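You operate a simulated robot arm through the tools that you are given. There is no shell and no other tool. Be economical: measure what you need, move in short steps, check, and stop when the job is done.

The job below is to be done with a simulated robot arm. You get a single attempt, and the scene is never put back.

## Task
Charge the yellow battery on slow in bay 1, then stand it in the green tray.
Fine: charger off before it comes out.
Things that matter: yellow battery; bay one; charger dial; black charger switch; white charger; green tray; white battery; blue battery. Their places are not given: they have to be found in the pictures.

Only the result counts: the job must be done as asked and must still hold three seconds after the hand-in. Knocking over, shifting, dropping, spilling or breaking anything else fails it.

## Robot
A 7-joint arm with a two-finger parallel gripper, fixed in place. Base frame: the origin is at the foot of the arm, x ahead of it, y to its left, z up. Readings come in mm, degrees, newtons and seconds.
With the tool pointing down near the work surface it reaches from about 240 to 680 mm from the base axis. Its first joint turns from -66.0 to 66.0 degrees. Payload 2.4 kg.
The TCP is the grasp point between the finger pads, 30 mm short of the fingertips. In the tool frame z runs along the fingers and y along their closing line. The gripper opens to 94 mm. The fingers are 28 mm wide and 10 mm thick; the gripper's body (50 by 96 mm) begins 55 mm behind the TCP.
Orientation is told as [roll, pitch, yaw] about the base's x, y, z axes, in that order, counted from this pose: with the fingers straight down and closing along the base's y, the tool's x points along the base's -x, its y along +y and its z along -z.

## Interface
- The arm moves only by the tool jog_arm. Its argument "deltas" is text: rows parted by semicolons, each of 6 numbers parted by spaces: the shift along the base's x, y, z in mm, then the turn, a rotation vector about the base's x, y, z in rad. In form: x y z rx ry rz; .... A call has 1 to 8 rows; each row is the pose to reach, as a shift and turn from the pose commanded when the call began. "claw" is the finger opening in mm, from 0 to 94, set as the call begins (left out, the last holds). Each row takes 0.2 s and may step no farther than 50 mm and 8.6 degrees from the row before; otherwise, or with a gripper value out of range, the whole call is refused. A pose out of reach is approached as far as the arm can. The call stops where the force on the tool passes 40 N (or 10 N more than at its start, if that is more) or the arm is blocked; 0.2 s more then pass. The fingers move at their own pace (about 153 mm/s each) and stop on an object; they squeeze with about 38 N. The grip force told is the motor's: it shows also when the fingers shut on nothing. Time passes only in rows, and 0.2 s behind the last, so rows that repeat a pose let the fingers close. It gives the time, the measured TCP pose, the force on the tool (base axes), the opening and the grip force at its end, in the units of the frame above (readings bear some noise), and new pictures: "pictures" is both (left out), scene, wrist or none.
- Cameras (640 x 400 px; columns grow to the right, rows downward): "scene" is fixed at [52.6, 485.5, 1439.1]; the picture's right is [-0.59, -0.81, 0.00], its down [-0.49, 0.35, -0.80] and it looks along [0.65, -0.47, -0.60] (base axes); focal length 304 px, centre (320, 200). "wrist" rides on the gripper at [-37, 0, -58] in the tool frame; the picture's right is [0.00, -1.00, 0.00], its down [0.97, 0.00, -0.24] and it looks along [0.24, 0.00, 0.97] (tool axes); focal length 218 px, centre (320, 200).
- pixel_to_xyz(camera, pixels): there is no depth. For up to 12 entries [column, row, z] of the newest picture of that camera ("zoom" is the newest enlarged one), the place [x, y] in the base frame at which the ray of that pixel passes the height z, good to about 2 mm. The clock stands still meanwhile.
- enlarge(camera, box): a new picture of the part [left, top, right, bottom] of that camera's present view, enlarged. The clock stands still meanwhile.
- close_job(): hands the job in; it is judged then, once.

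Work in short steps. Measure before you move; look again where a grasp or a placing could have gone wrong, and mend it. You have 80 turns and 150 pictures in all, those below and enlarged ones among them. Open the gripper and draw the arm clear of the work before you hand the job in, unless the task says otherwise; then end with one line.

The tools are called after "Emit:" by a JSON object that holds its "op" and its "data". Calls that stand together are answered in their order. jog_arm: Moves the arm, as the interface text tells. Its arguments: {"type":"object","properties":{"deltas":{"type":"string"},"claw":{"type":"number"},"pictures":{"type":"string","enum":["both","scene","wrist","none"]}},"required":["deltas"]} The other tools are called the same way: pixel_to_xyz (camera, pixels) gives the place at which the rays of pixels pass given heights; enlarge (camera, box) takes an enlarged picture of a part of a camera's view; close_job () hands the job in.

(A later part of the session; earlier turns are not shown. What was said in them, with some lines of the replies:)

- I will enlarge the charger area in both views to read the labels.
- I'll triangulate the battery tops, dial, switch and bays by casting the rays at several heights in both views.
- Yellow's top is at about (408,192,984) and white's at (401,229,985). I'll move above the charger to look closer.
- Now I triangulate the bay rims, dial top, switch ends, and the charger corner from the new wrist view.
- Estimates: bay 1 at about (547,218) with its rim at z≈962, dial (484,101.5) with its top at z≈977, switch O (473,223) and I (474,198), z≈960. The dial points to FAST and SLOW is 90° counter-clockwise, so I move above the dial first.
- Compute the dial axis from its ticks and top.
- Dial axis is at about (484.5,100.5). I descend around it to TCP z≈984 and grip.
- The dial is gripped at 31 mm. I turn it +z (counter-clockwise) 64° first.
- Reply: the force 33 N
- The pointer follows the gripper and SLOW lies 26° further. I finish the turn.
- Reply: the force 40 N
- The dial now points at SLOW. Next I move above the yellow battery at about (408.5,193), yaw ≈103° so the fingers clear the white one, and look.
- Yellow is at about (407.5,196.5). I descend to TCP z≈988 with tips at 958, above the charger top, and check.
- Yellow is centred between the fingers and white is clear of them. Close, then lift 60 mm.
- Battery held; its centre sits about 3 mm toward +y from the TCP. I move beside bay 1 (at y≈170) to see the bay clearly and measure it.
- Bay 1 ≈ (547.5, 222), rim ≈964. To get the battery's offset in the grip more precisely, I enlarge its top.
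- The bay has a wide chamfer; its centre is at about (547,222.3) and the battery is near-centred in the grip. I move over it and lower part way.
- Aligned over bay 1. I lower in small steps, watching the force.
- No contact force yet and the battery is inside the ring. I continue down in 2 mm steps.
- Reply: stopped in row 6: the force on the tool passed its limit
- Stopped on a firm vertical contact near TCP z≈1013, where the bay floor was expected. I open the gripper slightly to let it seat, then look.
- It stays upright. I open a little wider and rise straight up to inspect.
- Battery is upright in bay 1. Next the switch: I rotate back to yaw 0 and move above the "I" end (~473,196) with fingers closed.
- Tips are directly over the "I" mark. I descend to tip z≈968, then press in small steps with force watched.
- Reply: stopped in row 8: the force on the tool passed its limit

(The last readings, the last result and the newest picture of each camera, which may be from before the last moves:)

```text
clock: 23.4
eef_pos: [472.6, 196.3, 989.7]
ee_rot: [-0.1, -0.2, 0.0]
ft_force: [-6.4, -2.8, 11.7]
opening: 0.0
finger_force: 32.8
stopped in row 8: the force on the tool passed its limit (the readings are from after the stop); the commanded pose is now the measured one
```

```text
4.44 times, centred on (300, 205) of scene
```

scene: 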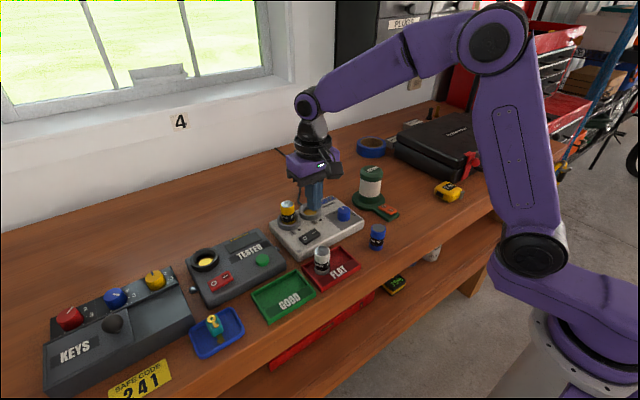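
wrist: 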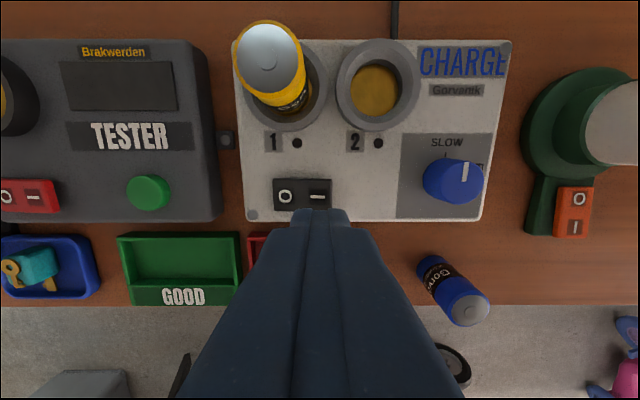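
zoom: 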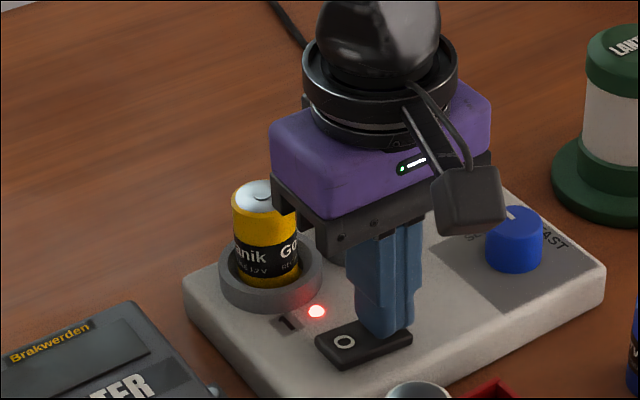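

The bay-1 LED lit red: charging. I lift off and wait above, ready over "O".

Emit:
{"op": "jog_arm", "data": {"deltas": "0 0 20 0 0 0; 0 0 45 0 0 0; 0 30 45 0 0 0; 0 30 45 0 0 0; 0 30 45 0 0 0; 0 30 45 0 0 0; 0 30 45 0 0 0; 0 30 45 0 0 0"}}

Emit:
{"op": "enlarge", "data": {"camera": "wrist", "box": [220, 0, 540, 220]}}

Emit:
{"op": "enlarge", "data": {"camera": "scene", "box": [250, 160, 350, 250]}}

```text
clock: 25.2
eef_pos: [473.4, 226.9, 1035.0]
ee_rot: [-0.1, -0.1, 0.0]
ft_force: [-1.1, 0.1, 0.2]
opening: 0.0
finger_force: 32.7
```

scene: 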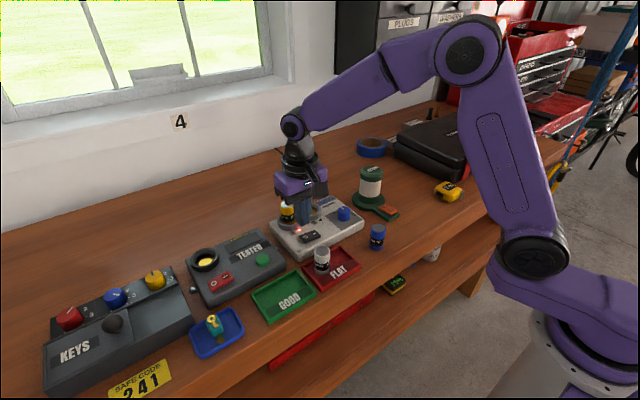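
wrist: 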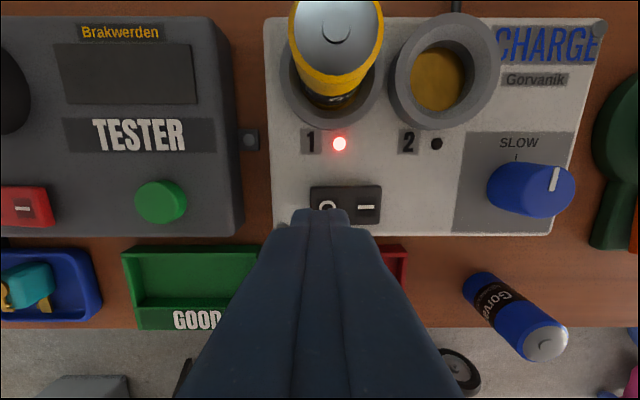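

```text
1.82 times, centred on (380, 110) of wrist
```

zoom: 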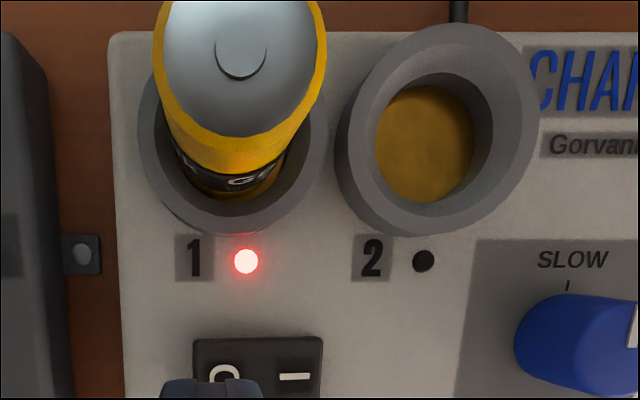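

```text
4.44 times, centred on (300, 205) of scene
```

zoom: 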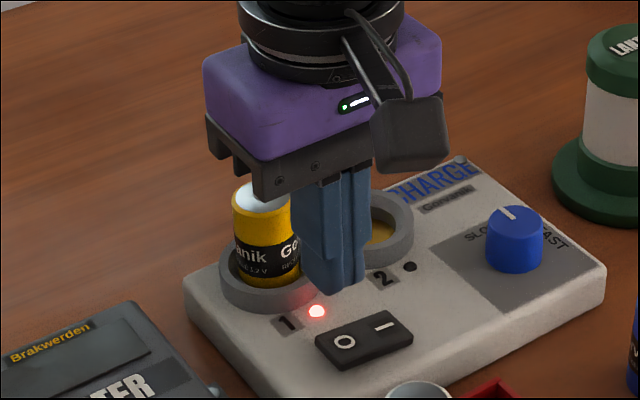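

LED is red, so I wait for it to change.

Emit:
{"op": "jog_arm", "data": {"deltas": "0 0 0 0 0 0; 0 0 0 0 0 0; 0 0 0 0 0 0; 0 0 0 0 0 0; 0 0 0 0 0 0; 0 0 0 0 0 0; 0 0 0 0 0 0; 0 0 0 0 0 0", "pictures": "none"}}

Emit:
{"op": "jog_arm", "data": {"deltas": "0 0 0 0 0 0; 0 0 0 0 0 0; 0 0 0 0 0 0; 0 0 0 0 0 0; 0 0 0 0 0 0; 0 0 0 0 0 0; 0 0 0 0 0 0; 0 0 0 0 0 0", "pictures": "wrist"}}

Emit:
{"op": "jog_arm", "data": {"deltas": "0 0 0 0 0 0; 0 0 0 0 0 0; 0 0 0 0 0 0; 0 0 0 0 0 0; 0 0 0 0 0 0; 0 0 0 0 0 0; 0 0 0 0 0 0; 0 0 0 0 0 0", "pictures": "none"}}

Emit:
{"op": "jog_arm", "data": {"deltas": "0 0 0 0 0 0; 0 0 0 0 0 0; 0 0 0 0 0 0; 0 0 0 0 0 0; 0 0 0 0 0 0; 0 0 0 0 0 0; 0 0 0 0 0 0; 0 0 0 0 0 0", "pictures": "wrist"}}

```text
clock: 27.0
eef_pos: [473.2, 226.3, 1033.3]
ee_rot: [-0.1, -0.2, 0.0]
ft_force: [-0.6, 0.4, 0.0]
opening: 0.0
finger_force: 32.8
```

```text
clock: 28.8
eef_pos: [472.9, 226.6, 1034.7]
ee_rot: [-0.2, -0.1, 0.0]
ft_force: [0.5, 0.1, 0.5]
opening: 0.0
finger_force: 33.6
```

wrist: 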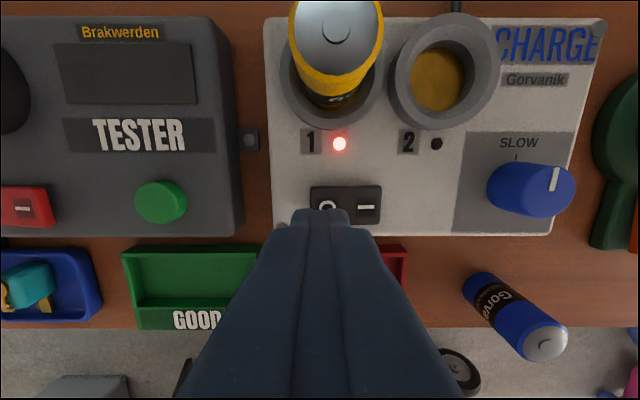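

```text
clock: 30.6
eef_pos: [473.8, 226.7, 1035.2]
ee_rot: [-0.2, -0.2, 0.0]
ft_force: [-0.6, 0.1, -0.5]
opening: 0.1
finger_force: 33.3
```

```text
clock: 32.4
eef_pos: [472.7, 226.3, 1035.2]
ee_rot: [-0.2, -0.2, 0.0]
ft_force: [0.7, 0.3, -0.5]
opening: 0.0
finger_force: 33.4
```

wrist: 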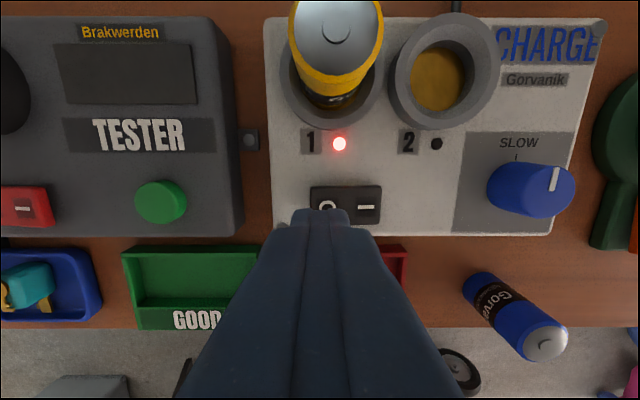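

Still red after about 9 s; I keep waiting.

Emit:
{"op": "jog_arm", "data": {"deltas": "0 0 0 0 0 0; 0 0 0 0 0 0; 0 0 0 0 0 0; 0 0 0 0 0 0; 0 0 0 0 0 0; 0 0 0 0 0 0; 0 0 0 0 0 0; 0 0 0 0 0 0", "pictures": "wrist"}}

Emit:
{"op": "jog_arm", "data": {"deltas": "0 0 0 0 0 0; 0 0 0 0 0 0; 0 0 0 0 0 0; 0 0 0 0 0 0; 0 0 0 0 0 0; 0 0 0 0 0 0; 0 0 0 0 0 0; 0 0 0 0 0 0", "pictures": "none"}}

Emit:
{"op": "jog_arm", "data": {"deltas": "0 0 0 0 0 0; 0 0 0 0 0 0; 0 0 0 0 0 0; 0 0 0 0 0 0; 0 0 0 0 0 0; 0 0 0 0 0 0; 0 0 0 0 0 0; 0 0 0 0 0 0", "pictures": "wrist"}}

Emit:
{"op": "jog_arm", "data": {"deltas": "0 0 0 0 0 0; 0 0 0 0 0 0; 0 0 0 0 0 0; 0 0 0 0 0 0; 0 0 0 0 0 0; 0 0 0 0 0 0; 0 0 0 0 0 0; 0 0 0 0 0 0", "pictures": "wrist"}}

```text
clock: 34.2
eef_pos: [473.2, 227.1, 1035.2]
ee_rot: [-0.2, -0.2, -0.1]
ft_force: [-0.2, 0.1, 0.9]
opening: 0.0
finger_force: 33.4
```

wrist: 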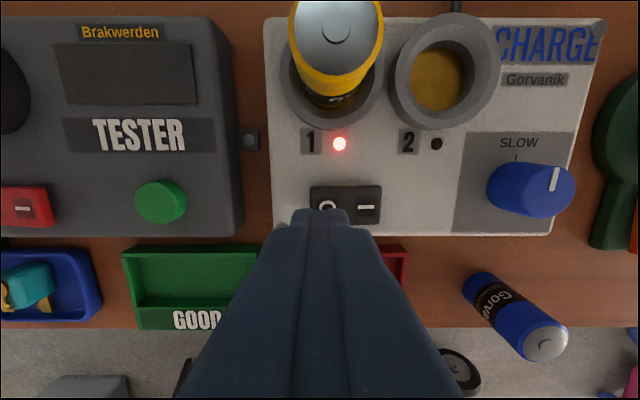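

```text
clock: 36.0
eef_pos: [473.4, 227.1, 1035.6]
ee_rot: [-0.1, -0.2, 0.1]
ft_force: [1.1, -0.6, 0.2]
opening: 0.2
finger_force: 33.0
```

```text
clock: 37.8
eef_pos: [472.9, 225.6, 1035.0]
ee_rot: [-0.1, -0.2, 0.0]
ft_force: [0.3, -0.4, 0.5]
opening: 0.0
finger_force: 32.9
```

wrist: 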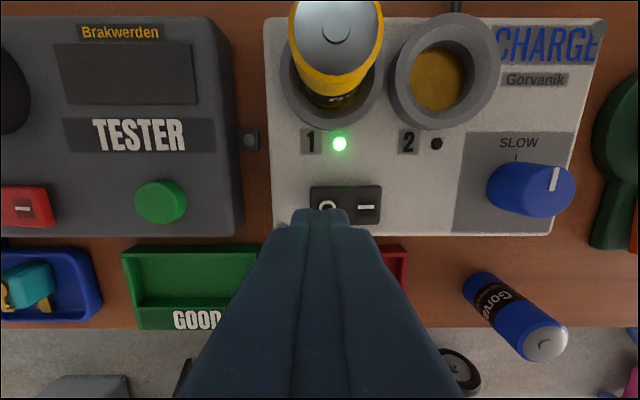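

```text
clock: 39.6
eef_pos: [472.7, 227.2, 1035.1]
ee_rot: [-0.2, -0.2, 0.0]
ft_force: [-0.9, 0.7, -0.7]
opening: 0.0
finger_force: 32.7
```

wrist: 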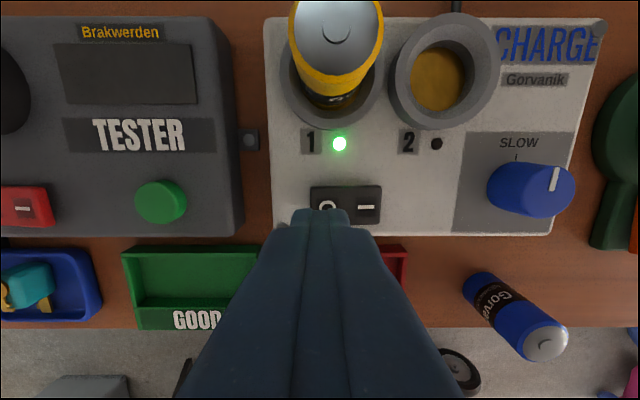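

LED is green: charged. I press "O" the same way.

Emit:
{"op": "jog_arm", "data": {"deltas": "0 -1 -25 0 0 0; 0 -1 -34 0 0 0; 0 -1 -39 0 0 0; 0 -1 -42 0 0 0; 0 -1 -44 0 0 0; 0 -1 -46 0 0 0; 0 -1 -48 0 0 0; 0 -1 -50 0 0 0", "pictures": "none"}}

Emit:
{"op": "enlarge", "data": {"camera": "scene", "box": [250, 160, 350, 250]}}

```text
clock: 41.2
eef_pos: [472.9, 226.4, 990.7]
ee_rot: [-0.2, -0.3, 0.0]
ft_force: [-5.7, -3.1, 11.6]
opening: 0.2
finger_force: 32.9
stopped in row 8: the force on the tool passed its limit (the readings are from after the stop); the commanded pose is now the measured one
```

```text
4.44 times, centred on (300, 205) of scene
```

zoom: 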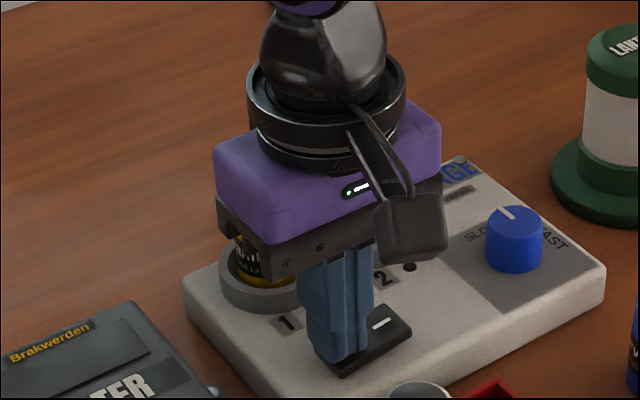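

LED is dark: the charger is off. I raise to z≈1112 and start rotating toward yaw 90, heading over bay 1.

Emit:
{"op": "jog_arm", "data": {"deltas": "0 0 40 0 0 0; 0 0 80 0 0 0.1; 0 0 122 0 0 0.24; 10 -1 122 0 0 0.38; 25 -2 122 0 0 0.52; 40 -3 122 0 0 0.66; 55 -4 122 0 0 0.8; 74 -5 122 0 0 0.94", "pictures": "none"}}

Emit:
{"op": "jog_arm", "data": {"deltas": "0 0 0 0 0 0.14; 0 0 0 0 0 0.28; 0 0 0 0 0 0.42; 0 0 0 0 0 0.56; 0 0 0 0 0 0.63; 0 0 0 0 0 0.63", "claw": 54}}

Emit:
{"op": "enlarge", "data": {"camera": "wrist", "box": [180, 120, 420, 270]}}

Emit:
{"op": "enlarge", "data": {"camera": "scene", "box": [250, 160, 350, 250]}}

```text
clock: 43.0
eef_pos: [548.4, 218.2, 1110.5]
ee_rot: [-0.1, -0.4, 53.9]
ft_force: [0.0, -0.2, 0.2]
opening: 0.0
finger_force: 32.9
```

```text
clock: 44.4
eef_pos: [547.7, 221.2, 1109.8]
ee_rot: [-0.1, -0.4, 90.0]
ft_force: [0.2, -0.7, 0.9]
opening: 54.1
finger_force: 0.0
```

scene: 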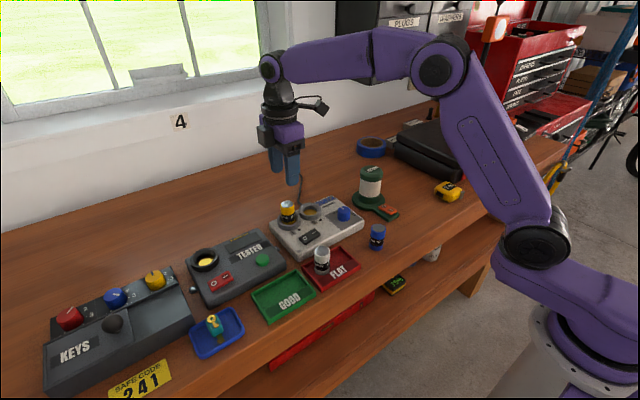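
wrist: 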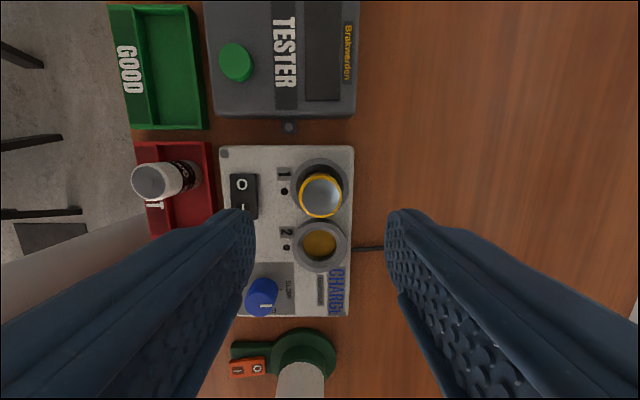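

```text
2.67 times, centred on (300, 195) of wrist
```

zoom: 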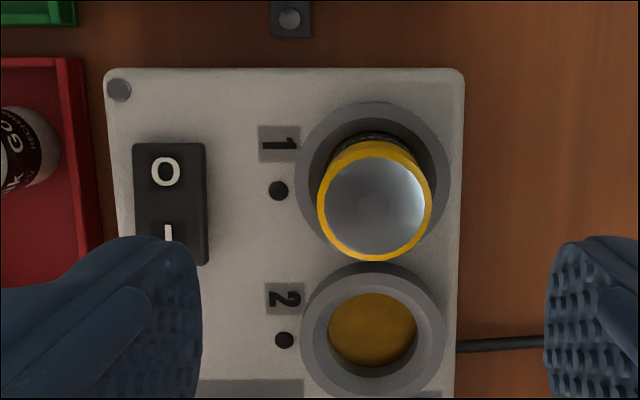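

```text
4.44 times, centred on (300, 205) of scene
```

zoom: 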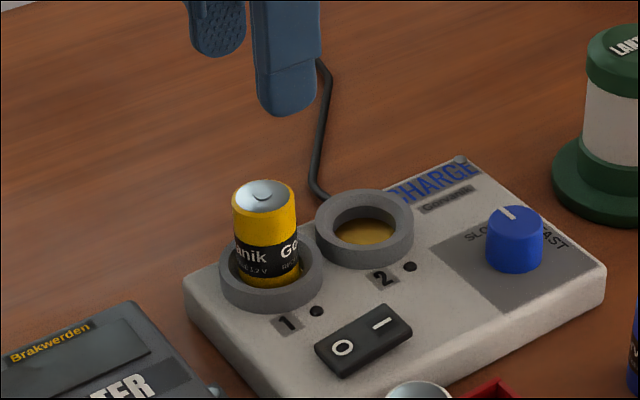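

Battery is centred at column 320, directly under the TCP, and the LED is dark. I descend 97 mm and grip.

Emit:
{"op": "jog_arm", "data": {"deltas": "0 0 -40 0 0 0; 0 0 -75 0 0 0; 0 0 -97 0 0 0; 0 0 -97 0 0 0", "pictures": "wrist"}}

Emit:
{"op": "jog_arm", "data": {"deltas": "0 0 0 0 0 0; 0 0 0 0 0 0; 0 0 0 0 0 0", "claw": 0, "pictures": "wrist"}}

Emit:
{"op": "jog_arm", "data": {"deltas": "0 0 10 0 0 0; 0 0 30 0 0 0; 0 0 60 0 0 0; 0 0 60 0 0 0"}}

```text
clock: 45.4
eef_pos: [546.5, 219.3, 1012.9]
ee_rot: [-0.2, -0.4, 89.9]
ft_force: [0.0, 0.3, -0.3]
opening: 54.4
finger_force: 0.2
```

wrist: 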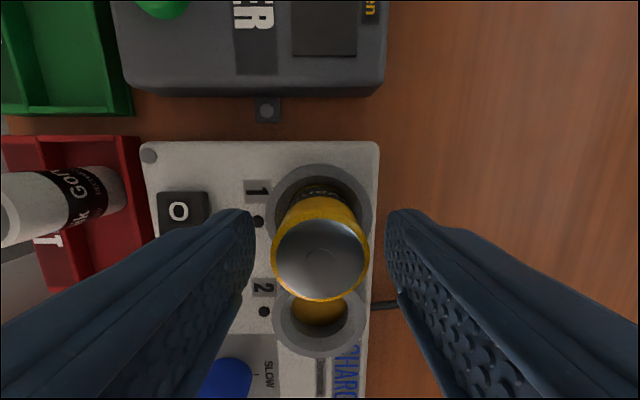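

```text
clock: 46.2
eef_pos: [548.3, 220.4, 1014.3]
ee_rot: [-0.1, -0.5, 89.8]
ft_force: [0.3, 0.7, 1.1]
opening: 31.8
finger_force: 38.3
```

wrist: 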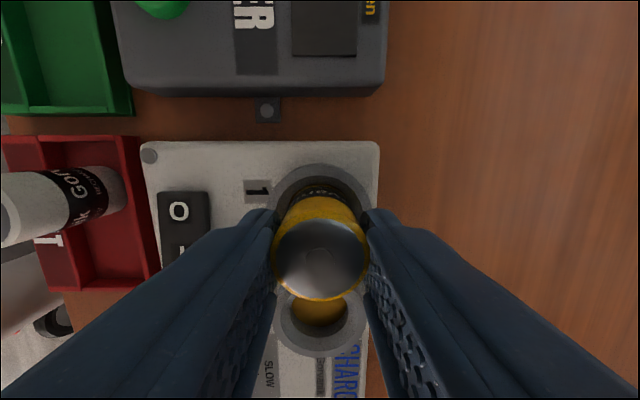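

```text
clock: 47.2
eef_pos: [546.4, 219.8, 1074.4]
ee_rot: [0.0, -0.4, 89.8]
ft_force: [-0.5, -1.2, -1.3]
opening: 31.5
finger_force: 38.5
```

scene: 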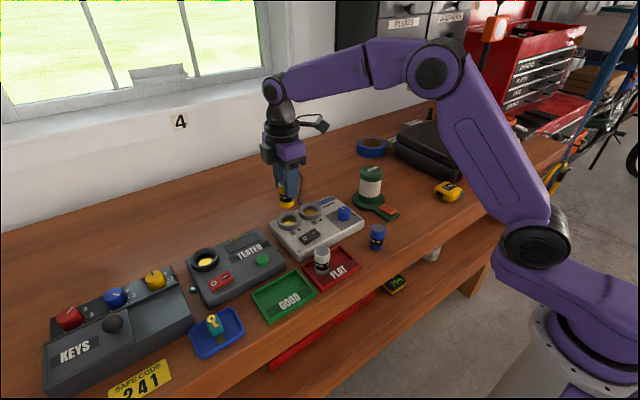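
wrist: 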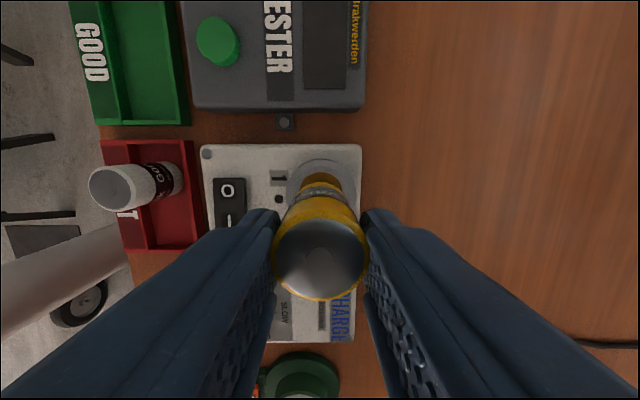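

Battery is out with the charger off. I go to just beside the green tray, at (403,280), to measure it.

Emit:
{"op": "jog_arm", "data": {"deltas": "-40 17 10 0 0 0; -80 34 10 0 0 0; -120 50 10 0 0 0; -144 60 10 0 0 0; -144 60 10 0 0 0"}}

Emit:
{"op": "enlarge", "data": {"camera": "wrist", "box": [200, 60, 440, 210]}}

Emit:
{"op": "enlarge", "data": {"camera": "scene", "box": [220, 210, 350, 340]}}

```text
clock: 48.4
eef_pos: [404.7, 282.3, 1085.1]
ee_rot: [-0.3, -0.4, 89.9]
ft_force: [-0.2, 0.3, -2.0]
opening: 31.8
finger_force: 37.9
```

scene: 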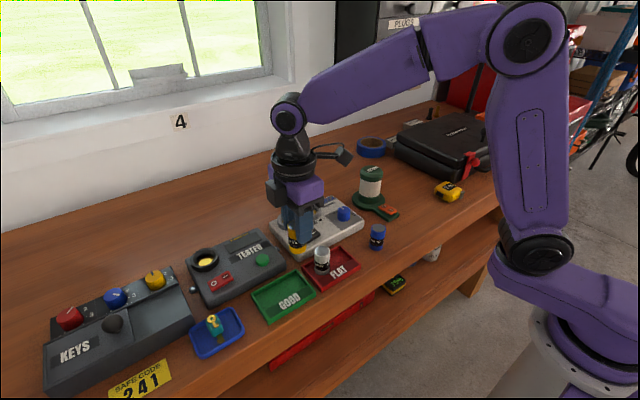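
wrist: 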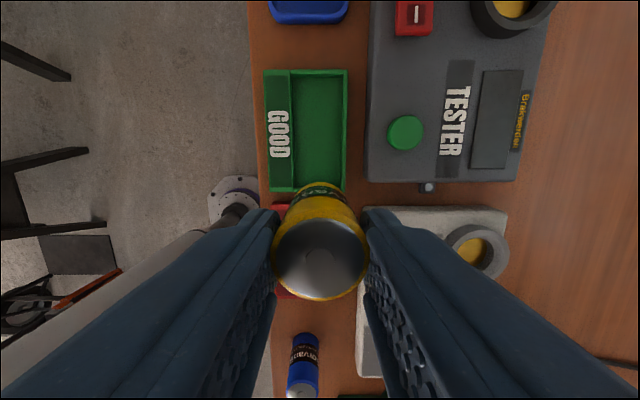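

```text
2.67 times, centred on (320, 135) of wrist
```

zoom: 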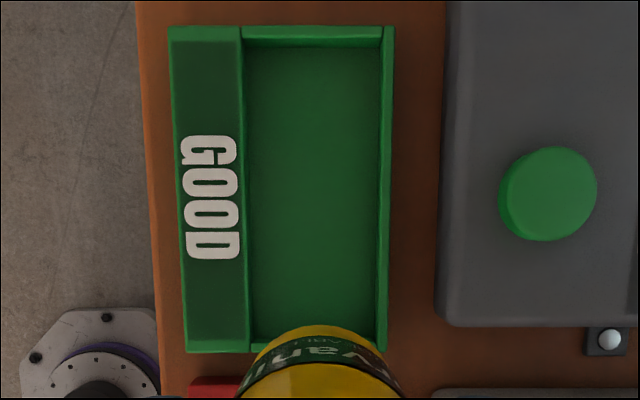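

```text
3.08 times, centred on (285, 275) of scene
```

zoom: 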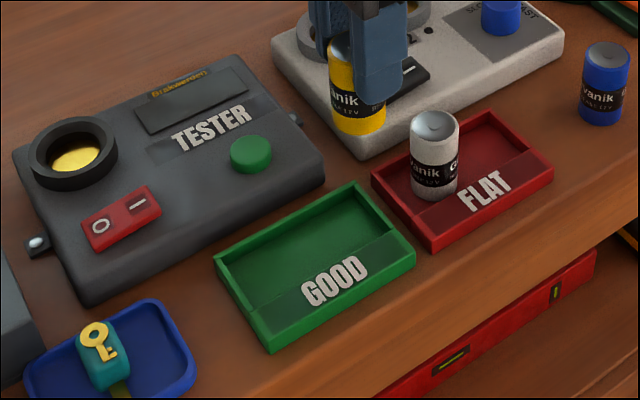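

Emit:
{"op": "pixel_to_xyz", "data": {"camera": "wrist", "pixels": [[317, 133, 924], [292, 133, 924], [342, 133, 924], [317, 78, 924], [317, 188, 924], [346, 133, 935]]}}

```text
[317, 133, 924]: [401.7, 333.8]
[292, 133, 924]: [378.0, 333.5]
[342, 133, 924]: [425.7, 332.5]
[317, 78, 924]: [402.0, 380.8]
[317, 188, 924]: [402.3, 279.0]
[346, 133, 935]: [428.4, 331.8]
```

Floor centre is about (402,332). I move over it and lower to 1004, then check.

Emit:
{"op": "jog_arm", "data": {"deltas": "-1 25 0 0 0 0; -2 49 0 0 0 0; -2 49 -35 0 0 0; -2 49 -65 0 0 0; -2 49 -80 0 0 0; -2 49 -80 0 0 0", "pictures": "wrist"}}

Emit:
{"op": "enlarge", "data": {"camera": "scene", "box": [220, 210, 350, 340]}}

```text
clock: 49.8
eef_pos: [402.8, 330.1, 1004.3]
ee_rot: [-0.2, -0.4, 89.9]
ft_force: [0.4, -0.1, -1.6]
opening: 31.7
finger_force: 37.8
```

wrist: 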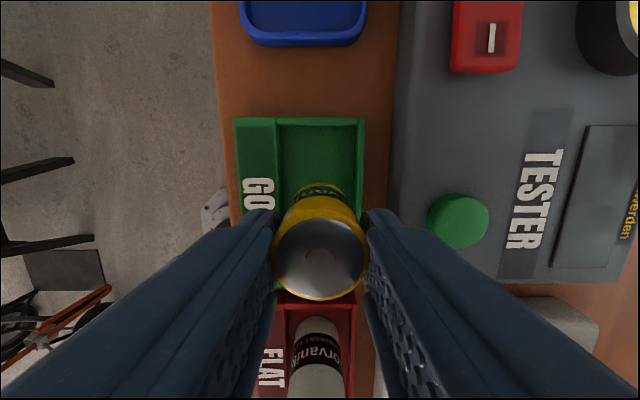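

```text
3.08 times, centred on (285, 275) of scene
```

zoom: 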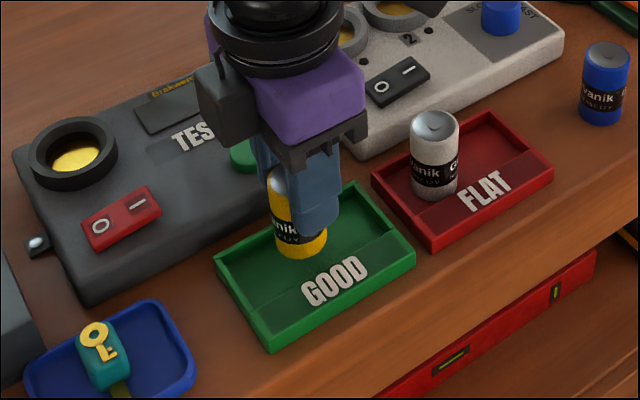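

Well centred. I lower slowly until it touches.

Emit:
{"op": "jog_arm", "data": {"deltas": "0 0 -5 0 0 0; 0 0 -9 0 0 0; 0 0 -11 0 0 0; 0 0 -12.5 0 0 0; 0 0 -14 0 0 0; 0 0 -15 0 0 0; 0 0 -16 0 0 0; 0 0 -16 0 0 0", "pictures": "none"}}

Emit:
{"op": "enlarge", "data": {"camera": "scene", "box": [220, 210, 350, 340]}}

```text
clock: 51.6
eef_pos: [401.5, 329.5, 988.1]
ee_rot: [-0.1, -0.4, 89.9]
ft_force: [-0.3, 0.3, -1.6]
opening: 31.7
finger_force: 37.9
```

```text
3.08 times, centred on (285, 275) of scene
```

zoom: 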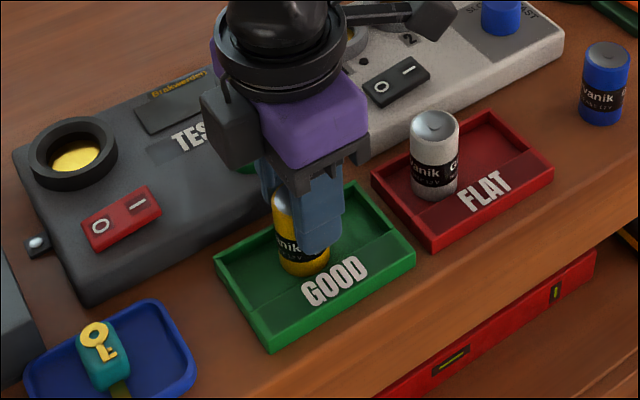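

No contact yet (force steady at -1.6 N), so I continue in 1 mm steps.

Emit:
{"op": "jog_arm", "data": {"deltas": "0 0 -1 0 0 0; 0 0 -2 0 0 0; 0 0 -3 0 0 0; 0 0 -4 0 0 0; 0 0 -4 0 0 0", "pictures": "none"}}

```text
clock: 52.5
eef_pos: [402.0, 330.3, 987.8]
ee_rot: [-0.3, -0.5, 89.8]
ft_force: [-1.5, -1.4, 5.7]
opening: 31.8
finger_force: 37.8
stopped in row 4: the force on the tool passed its limit (the readings are from after the stop); the commanded pose is now the measured one
```

Contact with the tray floor. I release and rise straight up.

Emit:
{"op": "jog_arm", "data": {"deltas": "0 0 0 0 0 0; 0 0 0 0 0 0; 0 0 0 0 0 0", "claw": 44, "pictures": "none"}}

Emit:
{"op": "jog_arm", "data": {"deltas": "0 0 20 0 0 0; 0 0 60 0 0 0; 0 0 105 0 0 0; 0 0 140 0 0 0; -30 -30 160 0 0 0; -60 -60 180 0 0 0; -60 -60 180 0 0 0; -60 -60 180 0 0 0"}}

Emit:
{"op": "enlarge", "data": {"camera": "scene", "box": [220, 180, 380, 340]}}

```text
clock: 53.3
eef_pos: [401.2, 331.4, 986.5]
ee_rot: [-0.3, -0.5, 89.9]
ft_force: [0.6, -1.4, 0.5]
opening: 44.1
finger_force: 0.2
```

```text
clock: 55.1
eef_pos: [341.5, 270.0, 1167.9]
ee_rot: [-0.4, -0.5, 89.9]
ft_force: [-0.4, 0.4, -0.5]
opening: 44.3
finger_force: 0.1
```

scene: 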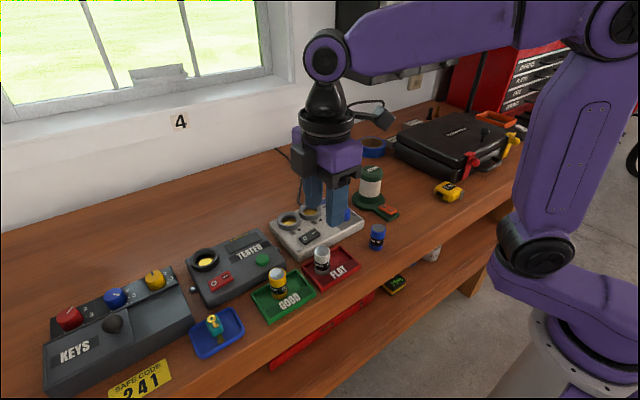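
wrist: 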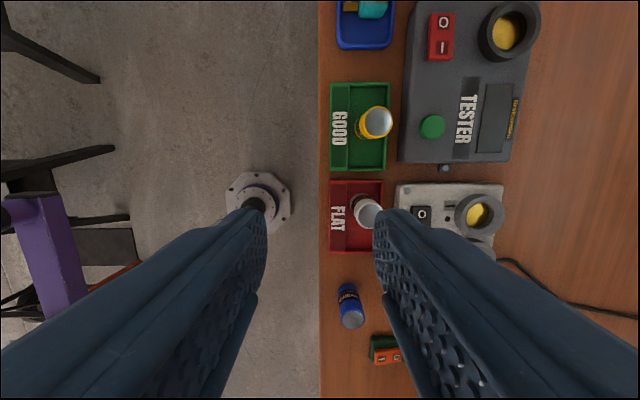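

```text
2.50 times, centred on (300, 260) of scene
```

zoom: 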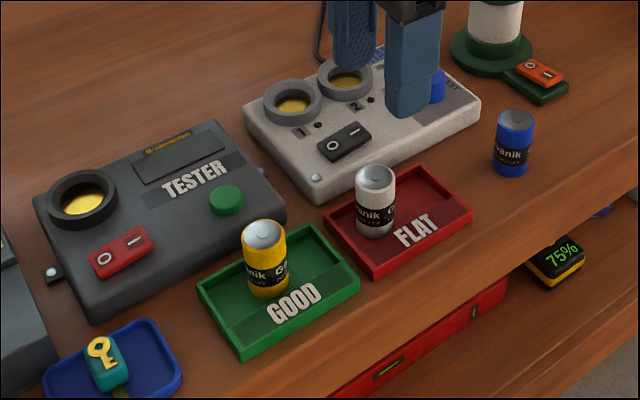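

The yellow battery stands upright in the green tray, the white and blue batteries are undisturbed, the charger is off, and the arm is clear. I hand the job in.

Emit:
{"op": "close_job", "data": {}}

```text
The job is handed in.
```

The yellow battery was charged on slow in bay 1 until its light turned green. I switched the charger off before taking the battery out, and it now stands upright in the green tray.
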